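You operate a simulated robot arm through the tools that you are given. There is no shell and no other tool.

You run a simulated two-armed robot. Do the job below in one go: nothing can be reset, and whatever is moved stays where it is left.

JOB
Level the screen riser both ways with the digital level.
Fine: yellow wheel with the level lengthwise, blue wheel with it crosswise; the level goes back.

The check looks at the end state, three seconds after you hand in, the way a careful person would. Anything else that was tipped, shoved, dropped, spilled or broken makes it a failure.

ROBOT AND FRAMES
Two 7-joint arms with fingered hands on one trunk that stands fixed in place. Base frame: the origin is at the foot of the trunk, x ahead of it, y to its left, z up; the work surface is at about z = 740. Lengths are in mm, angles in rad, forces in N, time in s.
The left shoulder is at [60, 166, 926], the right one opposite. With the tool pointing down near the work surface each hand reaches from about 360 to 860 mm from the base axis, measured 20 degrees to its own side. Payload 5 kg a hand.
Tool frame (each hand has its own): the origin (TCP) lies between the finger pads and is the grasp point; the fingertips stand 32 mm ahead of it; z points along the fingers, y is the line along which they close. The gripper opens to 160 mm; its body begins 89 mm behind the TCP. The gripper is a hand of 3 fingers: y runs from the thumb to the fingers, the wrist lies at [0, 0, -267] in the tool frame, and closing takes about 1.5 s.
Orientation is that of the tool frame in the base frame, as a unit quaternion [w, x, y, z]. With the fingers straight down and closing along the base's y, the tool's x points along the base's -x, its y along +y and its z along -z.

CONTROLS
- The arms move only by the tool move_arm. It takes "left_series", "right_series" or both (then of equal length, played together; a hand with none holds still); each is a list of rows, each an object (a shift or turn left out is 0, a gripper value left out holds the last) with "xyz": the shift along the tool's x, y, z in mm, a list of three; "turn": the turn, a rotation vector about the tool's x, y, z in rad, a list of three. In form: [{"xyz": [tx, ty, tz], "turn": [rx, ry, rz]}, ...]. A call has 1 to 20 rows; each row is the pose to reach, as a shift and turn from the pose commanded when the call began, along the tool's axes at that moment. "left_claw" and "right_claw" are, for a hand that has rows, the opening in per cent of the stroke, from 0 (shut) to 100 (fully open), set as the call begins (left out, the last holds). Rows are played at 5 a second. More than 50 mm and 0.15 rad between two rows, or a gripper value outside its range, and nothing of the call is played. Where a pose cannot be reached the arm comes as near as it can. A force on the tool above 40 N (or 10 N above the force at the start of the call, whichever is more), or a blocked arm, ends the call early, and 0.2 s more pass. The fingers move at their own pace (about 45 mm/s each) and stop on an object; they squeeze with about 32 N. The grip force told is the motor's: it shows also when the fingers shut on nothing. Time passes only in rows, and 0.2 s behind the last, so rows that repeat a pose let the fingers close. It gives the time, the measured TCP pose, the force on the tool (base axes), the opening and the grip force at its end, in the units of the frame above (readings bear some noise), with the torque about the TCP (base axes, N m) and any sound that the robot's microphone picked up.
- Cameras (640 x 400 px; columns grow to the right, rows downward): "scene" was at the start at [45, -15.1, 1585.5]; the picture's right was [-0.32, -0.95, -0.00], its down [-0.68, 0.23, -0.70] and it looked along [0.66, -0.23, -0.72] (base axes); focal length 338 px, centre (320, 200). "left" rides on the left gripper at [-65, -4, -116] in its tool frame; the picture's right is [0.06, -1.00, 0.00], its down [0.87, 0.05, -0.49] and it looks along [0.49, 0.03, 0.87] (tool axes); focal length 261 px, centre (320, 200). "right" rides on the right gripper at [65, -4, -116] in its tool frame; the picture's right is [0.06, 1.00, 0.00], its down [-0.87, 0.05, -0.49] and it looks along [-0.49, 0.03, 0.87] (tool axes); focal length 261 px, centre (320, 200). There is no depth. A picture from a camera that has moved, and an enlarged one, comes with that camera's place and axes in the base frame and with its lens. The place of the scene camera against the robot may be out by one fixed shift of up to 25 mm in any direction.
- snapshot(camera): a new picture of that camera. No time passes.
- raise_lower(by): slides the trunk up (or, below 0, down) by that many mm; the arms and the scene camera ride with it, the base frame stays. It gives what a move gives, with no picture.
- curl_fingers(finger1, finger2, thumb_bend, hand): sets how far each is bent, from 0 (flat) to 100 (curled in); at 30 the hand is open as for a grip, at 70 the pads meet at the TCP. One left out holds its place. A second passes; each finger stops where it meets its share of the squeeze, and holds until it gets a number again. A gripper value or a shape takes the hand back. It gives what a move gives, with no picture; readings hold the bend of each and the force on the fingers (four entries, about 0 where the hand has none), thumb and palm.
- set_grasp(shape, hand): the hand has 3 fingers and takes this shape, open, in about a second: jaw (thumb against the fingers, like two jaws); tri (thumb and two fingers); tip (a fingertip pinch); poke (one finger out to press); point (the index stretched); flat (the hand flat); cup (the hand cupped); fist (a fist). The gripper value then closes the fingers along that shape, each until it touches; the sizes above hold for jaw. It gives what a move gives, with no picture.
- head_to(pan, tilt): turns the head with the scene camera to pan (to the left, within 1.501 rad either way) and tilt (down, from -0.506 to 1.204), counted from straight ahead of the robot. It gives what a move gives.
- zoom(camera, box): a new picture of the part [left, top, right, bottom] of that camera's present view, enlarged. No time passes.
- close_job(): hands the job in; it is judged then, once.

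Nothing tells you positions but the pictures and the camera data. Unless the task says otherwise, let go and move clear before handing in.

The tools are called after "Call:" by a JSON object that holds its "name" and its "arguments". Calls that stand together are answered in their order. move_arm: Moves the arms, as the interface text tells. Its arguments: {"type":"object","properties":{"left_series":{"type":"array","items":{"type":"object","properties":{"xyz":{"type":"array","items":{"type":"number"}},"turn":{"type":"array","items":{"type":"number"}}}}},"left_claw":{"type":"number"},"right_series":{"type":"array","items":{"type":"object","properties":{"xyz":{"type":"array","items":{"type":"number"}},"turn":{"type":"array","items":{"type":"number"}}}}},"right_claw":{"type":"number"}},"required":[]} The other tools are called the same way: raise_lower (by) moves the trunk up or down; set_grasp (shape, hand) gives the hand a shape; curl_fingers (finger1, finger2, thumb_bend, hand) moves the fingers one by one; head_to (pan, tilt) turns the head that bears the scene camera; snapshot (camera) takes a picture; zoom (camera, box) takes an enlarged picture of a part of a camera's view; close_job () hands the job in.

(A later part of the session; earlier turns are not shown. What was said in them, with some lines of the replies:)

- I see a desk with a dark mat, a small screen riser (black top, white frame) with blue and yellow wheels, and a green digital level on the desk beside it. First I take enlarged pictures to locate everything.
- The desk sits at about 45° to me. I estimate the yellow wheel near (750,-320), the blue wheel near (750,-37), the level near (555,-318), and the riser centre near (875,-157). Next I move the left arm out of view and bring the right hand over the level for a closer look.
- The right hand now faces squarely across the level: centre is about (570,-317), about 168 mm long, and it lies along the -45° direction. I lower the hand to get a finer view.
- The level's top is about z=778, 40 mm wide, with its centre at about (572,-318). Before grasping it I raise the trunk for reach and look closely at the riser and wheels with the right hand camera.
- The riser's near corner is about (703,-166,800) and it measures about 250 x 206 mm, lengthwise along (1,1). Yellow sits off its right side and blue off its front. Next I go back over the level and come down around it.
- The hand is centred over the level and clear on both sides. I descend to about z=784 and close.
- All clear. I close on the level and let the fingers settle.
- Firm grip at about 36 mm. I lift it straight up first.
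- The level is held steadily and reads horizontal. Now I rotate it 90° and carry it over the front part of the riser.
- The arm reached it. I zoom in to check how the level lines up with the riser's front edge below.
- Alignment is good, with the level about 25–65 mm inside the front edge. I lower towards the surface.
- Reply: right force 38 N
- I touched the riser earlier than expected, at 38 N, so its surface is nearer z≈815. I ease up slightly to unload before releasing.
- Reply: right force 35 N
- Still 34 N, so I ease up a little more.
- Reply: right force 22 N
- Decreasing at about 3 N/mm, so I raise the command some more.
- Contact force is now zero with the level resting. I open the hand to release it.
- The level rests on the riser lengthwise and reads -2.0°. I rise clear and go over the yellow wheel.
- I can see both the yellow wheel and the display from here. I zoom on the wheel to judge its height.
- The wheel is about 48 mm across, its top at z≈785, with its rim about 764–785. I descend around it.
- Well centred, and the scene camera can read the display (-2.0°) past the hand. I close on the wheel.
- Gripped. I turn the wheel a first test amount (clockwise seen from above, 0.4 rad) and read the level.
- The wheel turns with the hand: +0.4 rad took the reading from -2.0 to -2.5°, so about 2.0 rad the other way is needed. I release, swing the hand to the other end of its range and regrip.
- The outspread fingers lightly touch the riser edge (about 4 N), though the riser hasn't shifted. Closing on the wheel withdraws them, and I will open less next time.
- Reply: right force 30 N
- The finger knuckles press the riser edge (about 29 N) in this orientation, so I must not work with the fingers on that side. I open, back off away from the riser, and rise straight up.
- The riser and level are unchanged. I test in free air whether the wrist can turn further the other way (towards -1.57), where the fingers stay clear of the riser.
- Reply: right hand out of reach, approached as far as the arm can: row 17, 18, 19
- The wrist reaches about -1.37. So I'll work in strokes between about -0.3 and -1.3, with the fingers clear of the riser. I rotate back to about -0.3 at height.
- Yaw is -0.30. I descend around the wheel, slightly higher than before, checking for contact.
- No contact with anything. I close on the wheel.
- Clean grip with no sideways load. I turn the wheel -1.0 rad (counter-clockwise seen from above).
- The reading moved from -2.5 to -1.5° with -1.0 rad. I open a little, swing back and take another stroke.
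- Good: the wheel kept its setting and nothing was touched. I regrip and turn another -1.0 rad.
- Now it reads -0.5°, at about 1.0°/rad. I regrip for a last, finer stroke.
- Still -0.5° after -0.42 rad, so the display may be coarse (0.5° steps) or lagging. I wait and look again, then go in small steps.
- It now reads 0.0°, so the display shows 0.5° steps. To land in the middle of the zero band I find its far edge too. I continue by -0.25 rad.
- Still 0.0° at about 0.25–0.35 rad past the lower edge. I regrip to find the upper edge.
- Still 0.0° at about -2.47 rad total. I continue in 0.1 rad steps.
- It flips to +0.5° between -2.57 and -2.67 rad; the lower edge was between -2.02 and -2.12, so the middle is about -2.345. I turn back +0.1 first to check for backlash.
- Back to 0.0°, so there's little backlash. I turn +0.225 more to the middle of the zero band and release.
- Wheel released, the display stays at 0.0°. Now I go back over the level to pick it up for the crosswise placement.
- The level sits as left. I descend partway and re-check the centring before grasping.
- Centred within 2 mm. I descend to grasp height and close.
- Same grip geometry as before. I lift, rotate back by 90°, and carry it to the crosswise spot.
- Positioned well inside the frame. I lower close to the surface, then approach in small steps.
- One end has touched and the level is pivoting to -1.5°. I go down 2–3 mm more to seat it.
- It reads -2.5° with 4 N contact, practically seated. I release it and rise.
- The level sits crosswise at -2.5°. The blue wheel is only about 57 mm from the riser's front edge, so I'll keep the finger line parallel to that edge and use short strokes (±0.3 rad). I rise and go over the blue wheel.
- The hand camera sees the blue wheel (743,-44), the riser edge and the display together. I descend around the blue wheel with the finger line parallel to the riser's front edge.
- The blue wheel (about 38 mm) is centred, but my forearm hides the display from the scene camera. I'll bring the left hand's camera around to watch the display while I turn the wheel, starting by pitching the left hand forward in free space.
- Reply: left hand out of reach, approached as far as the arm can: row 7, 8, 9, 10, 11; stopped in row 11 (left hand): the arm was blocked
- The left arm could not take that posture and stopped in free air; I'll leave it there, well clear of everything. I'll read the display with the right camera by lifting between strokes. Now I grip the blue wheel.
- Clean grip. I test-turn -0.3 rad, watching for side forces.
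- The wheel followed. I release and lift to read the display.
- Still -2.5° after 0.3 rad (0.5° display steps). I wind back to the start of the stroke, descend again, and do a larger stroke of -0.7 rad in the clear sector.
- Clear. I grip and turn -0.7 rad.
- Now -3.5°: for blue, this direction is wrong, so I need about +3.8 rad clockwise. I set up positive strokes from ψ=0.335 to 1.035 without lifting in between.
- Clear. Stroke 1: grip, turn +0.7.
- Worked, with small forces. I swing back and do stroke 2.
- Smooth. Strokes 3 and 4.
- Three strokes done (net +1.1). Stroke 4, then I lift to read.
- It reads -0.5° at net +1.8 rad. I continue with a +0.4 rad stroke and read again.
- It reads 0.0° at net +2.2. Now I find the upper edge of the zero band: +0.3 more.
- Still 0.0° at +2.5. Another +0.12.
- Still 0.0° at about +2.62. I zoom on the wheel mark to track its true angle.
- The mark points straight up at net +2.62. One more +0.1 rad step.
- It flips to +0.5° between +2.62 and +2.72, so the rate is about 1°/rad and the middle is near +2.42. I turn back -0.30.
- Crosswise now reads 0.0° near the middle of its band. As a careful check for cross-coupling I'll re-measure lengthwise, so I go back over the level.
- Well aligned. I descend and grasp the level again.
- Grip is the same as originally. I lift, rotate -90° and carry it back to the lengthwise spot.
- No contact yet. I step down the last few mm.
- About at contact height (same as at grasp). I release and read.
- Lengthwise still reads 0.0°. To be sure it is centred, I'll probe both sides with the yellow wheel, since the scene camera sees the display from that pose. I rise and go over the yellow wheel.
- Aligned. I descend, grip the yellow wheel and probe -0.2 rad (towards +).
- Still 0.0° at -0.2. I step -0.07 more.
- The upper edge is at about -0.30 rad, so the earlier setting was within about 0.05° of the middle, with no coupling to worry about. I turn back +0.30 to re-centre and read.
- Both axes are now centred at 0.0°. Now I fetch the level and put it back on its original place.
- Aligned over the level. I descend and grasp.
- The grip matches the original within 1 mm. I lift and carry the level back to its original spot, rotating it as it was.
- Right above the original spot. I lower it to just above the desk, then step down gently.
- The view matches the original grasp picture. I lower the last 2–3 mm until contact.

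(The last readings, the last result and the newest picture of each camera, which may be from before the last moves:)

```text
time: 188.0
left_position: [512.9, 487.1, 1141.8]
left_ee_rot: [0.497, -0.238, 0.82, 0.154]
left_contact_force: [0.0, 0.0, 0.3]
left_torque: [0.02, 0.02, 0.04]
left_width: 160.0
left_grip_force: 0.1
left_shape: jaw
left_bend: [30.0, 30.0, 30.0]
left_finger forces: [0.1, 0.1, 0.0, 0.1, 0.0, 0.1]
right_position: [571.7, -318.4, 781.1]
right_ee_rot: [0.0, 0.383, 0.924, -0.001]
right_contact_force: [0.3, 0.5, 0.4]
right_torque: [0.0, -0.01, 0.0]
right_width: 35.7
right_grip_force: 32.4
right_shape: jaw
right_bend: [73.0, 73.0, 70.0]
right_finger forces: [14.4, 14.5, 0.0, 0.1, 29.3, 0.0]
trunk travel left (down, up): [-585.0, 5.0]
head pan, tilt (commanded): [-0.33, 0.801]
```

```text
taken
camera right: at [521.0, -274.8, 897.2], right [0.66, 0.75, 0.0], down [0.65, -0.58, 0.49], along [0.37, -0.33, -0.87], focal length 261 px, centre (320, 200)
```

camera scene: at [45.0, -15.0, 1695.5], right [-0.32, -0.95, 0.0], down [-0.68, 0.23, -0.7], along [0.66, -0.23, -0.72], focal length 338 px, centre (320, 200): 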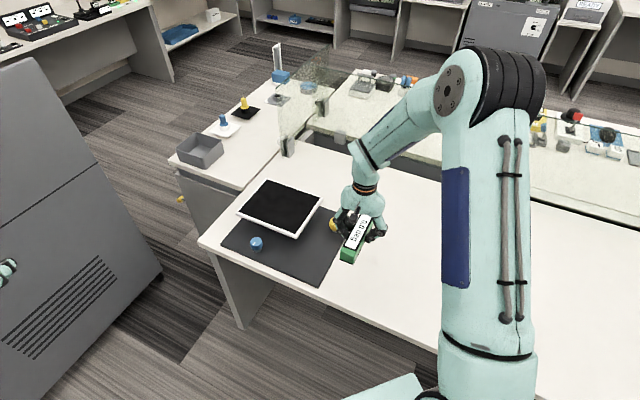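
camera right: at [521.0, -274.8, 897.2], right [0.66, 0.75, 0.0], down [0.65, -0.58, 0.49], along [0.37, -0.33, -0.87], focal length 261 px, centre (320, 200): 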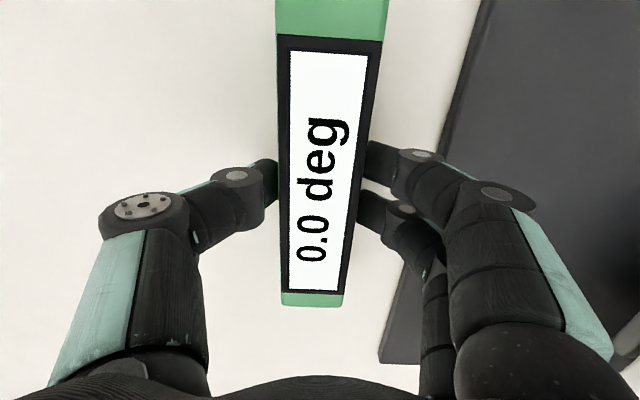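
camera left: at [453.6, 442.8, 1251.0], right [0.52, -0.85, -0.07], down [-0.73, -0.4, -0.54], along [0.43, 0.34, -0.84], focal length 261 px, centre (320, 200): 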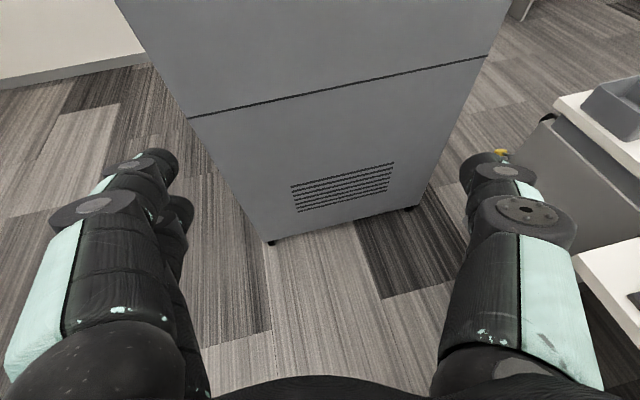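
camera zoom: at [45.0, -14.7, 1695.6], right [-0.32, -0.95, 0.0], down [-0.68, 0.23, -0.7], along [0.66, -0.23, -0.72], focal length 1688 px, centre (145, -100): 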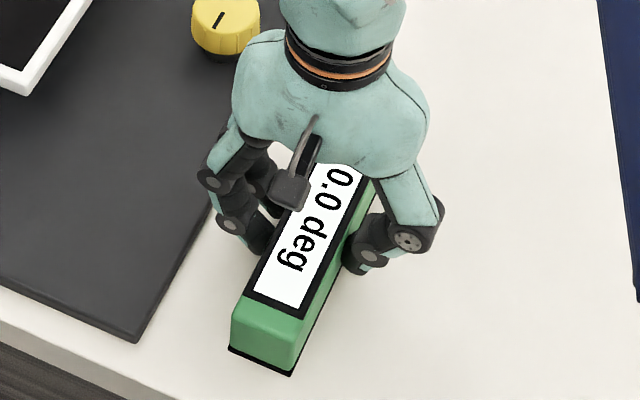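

Contact reached (its weight is off the hand). I open and rise straight up.

Call:
{"name": "move_arm", "arguments": {"right_series": [{"xyz": [0, 0, 0]}, {"xyz": [0, 0, 0]}, {"xyz": [0, 0, 0]}, {"xyz": [0, 0, 0]}, {"xyz": [0, 0, 0]}, {"xyz": [0, 0, 0]}, {"xyz": [0, 0, 0]}, {"xyz": [0, 0, 0]}, {"xyz": [0, 0, 0]}, {"xyz": [0, 0, -20]}, {"xyz": [0, 0, -60]}, {"xyz": [0, 0, -100]}, {"xyz": [0, 0, -145]}, {"xyz": [0, 0, -190]}, {"xyz": [0, 0, -220]}, {"xyz": [0, 0, -220]}], "right_claw": 85}}

Call:
{"name": "snapshot", "arguments": {"camera": "right"}}

Call:
{"name": "snapshot", "arguments": {"camera": "scene"}}

```text
time: 191.4
left_position: [513.1, 487.9, 1141.9]
left_ee_rot: [0.496, -0.239, 0.82, 0.154]
left_contact_force: [1.4, -0.9, 1.1]
left_torque: [-0.02, -0.01, 0.0]
left_width: 160.1
left_grip_force: 0.1
left_shape: jaw
left_bend: [30.0, 30.0, 30.0]
left_finger forces: [0.0, 0.0, 0.0, 0.0, 0.0, 0.1]
right_position: [572.4, -317.6, 1001.0]
right_ee_rot: [0.0, 0.382, 0.924, 0.0]
right_contact_force: [-0.9, 0.0, -0.1]
right_torque: [-0.04, -0.01, 0.01]
right_width: 135.8
right_grip_force: 0.1
right_shape: jaw
right_bend: [54.0, 54.0, 50.0]
right_finger forces: [0.0, 0.0, 0.0, 0.1, 0.0, 0.0]
trunk travel left (down, up): [-585.0, 5.0]
head pan, tilt (commanded): [-0.33, 0.801]
```

```text
taken
camera right: at [521.8, -274.4, 1117.8], right [0.66, 0.75, 0.0], down [0.65, -0.58, 0.49], along [0.37, -0.33, -0.87], focal length 261 px, centre (320, 200)
```

right: 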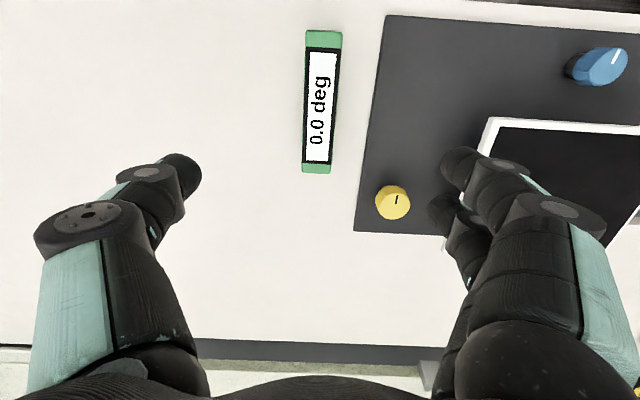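

```text
taken
camera scene: at [45.3, -14.9, 1695.5], right [-0.32, -0.95, 0.0], down [-0.68, 0.23, -0.7], along [0.66, -0.23, -0.72], focal length 338 px, centre (320, 200)
```

scene: 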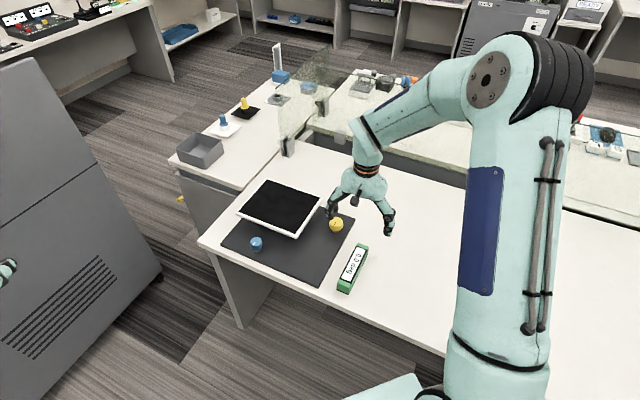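

The level is back exactly where it began, and everything else is undisturbed. I draw the right hand well clear.

Call:
{"name": "move_arm", "arguments": {"right_series": [{"xyz": [4, -30, -15]}, {"xyz": [8, -60, -30]}, {"xyz": [13, -90, -45]}, {"xyz": [17, -120, -60]}, {"xyz": [21.2, -148.5, -60]}, {"xyz": [21.2, -148.5, -60]}]}}

Call:
{"name": "zoom", "arguments": {"camera": "scene", "box": [200, 150, 400, 310]}}

Call:
{"name": "snapshot", "arguments": {"camera": "left"}}

```text
time: 192.8
left_position: [512.8, 487.8, 1140.5]
left_ee_rot: [0.497, -0.239, 0.82, 0.154]
left_contact_force: [-0.4, -0.4, -0.1]
left_torque: [-0.02, 0.02, 0.0]
left_width: 160.1
left_grip_force: 0.0
left_shape: jaw
left_bend: [30.0, 30.0, 30.0]
left_finger forces: [0.1, 0.0, 0.0, 0.1, 0.0, 0.2]
right_position: [453.0, -408.0, 1061.5]
right_ee_rot: [0.0, 0.383, 0.924, 0.0]
right_contact_force: [-0.2, 0.4, -0.8]
right_torque: [-0.03, 0.02, -0.01]
right_width: 136.0
right_grip_force: 0.1
right_shape: jaw
right_bend: [54.0, 54.0, 50.0]
right_finger forces: [0.0, 0.1, 0.0, 0.0, 0.0, 0.1]
trunk travel left (down, up): [-585.0, 5.0]
head pan, tilt (commanded): [-0.33, 0.801]
```

```text
2.50 times, centred on (300, 230) of scene
camera zoom: at [45.5, -14.4, 1695.5], right [-0.32, -0.95, 0.0], down [-0.68, 0.23, -0.7], along [0.66, -0.23, -0.72], focal length 844 px, centre (370, 125)
```

zoom: 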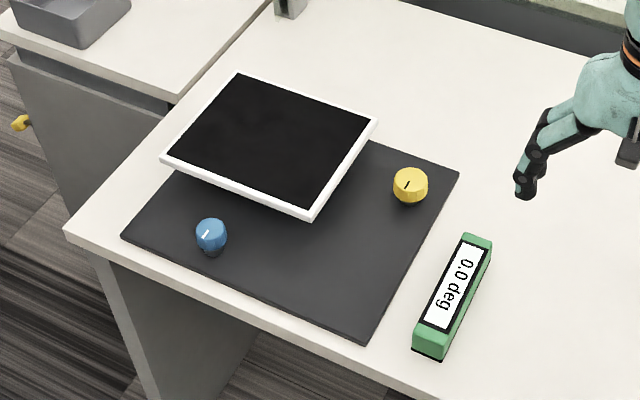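

```text
taken
camera left: at [454.3, 441.7, 1250.6], right [0.52, -0.85, -0.07], down [-0.74, -0.4, -0.54], along [0.44, 0.33, -0.84], focal length 261 px, centre (320, 200)
```

left: 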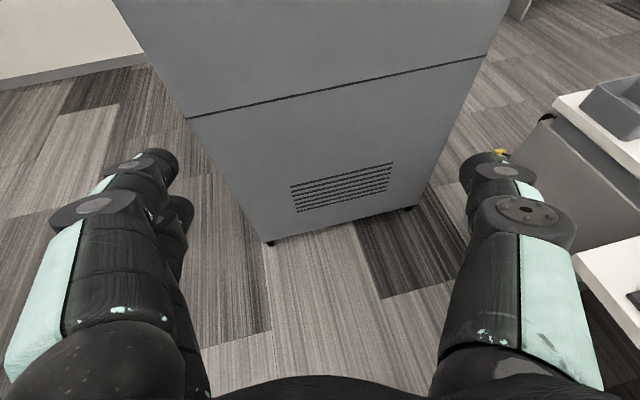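

The riser is level both ways: the level read 0.0° lengthwise and crosswise, with each wheel set near the middle of the zero band. The level lies back in its place and both hands are empty and clear, so I hand in.

Call:
{"name": "close_job", "arguments": {}}

```text
The job is handed in.
```

The screen riser is level both ways: the digital level read 0.0° lengthwise and 0.0° crosswise. I've handed the job in.

- **Lengthwise (yellow wheel):** it started at -2.0°. The display only steps by 0.5°, so I found where it flips on each side of zero and set the wheel in the middle.
- **Crosswise (blue wheel):** it started at -2.5°. I found only the upper flip point and turned back from there. I estimate it is within about 0.1° of level.
- **Lengthwise again:** after the blue wheel I put the level back lengthwise. It still read 0.0°, and I re-centred the yellow wheel slightly. I did not re-check crosswise after that small change.
- **Level:** it is back on its original spot on the desk, at the same angle, to within a few millimetres.

- **Riser touched:** early on, my fingers pressed the riser's right edge at about 29 N. When I first set the level down, I pressed it onto the riser at about 38 N. I saw no sign the riser had moved in the pictures taken afterwards.
- **Left arm:** it stopped partway in a failed move to use its camera, with no contact force shown. I left it there, clear of the desk.
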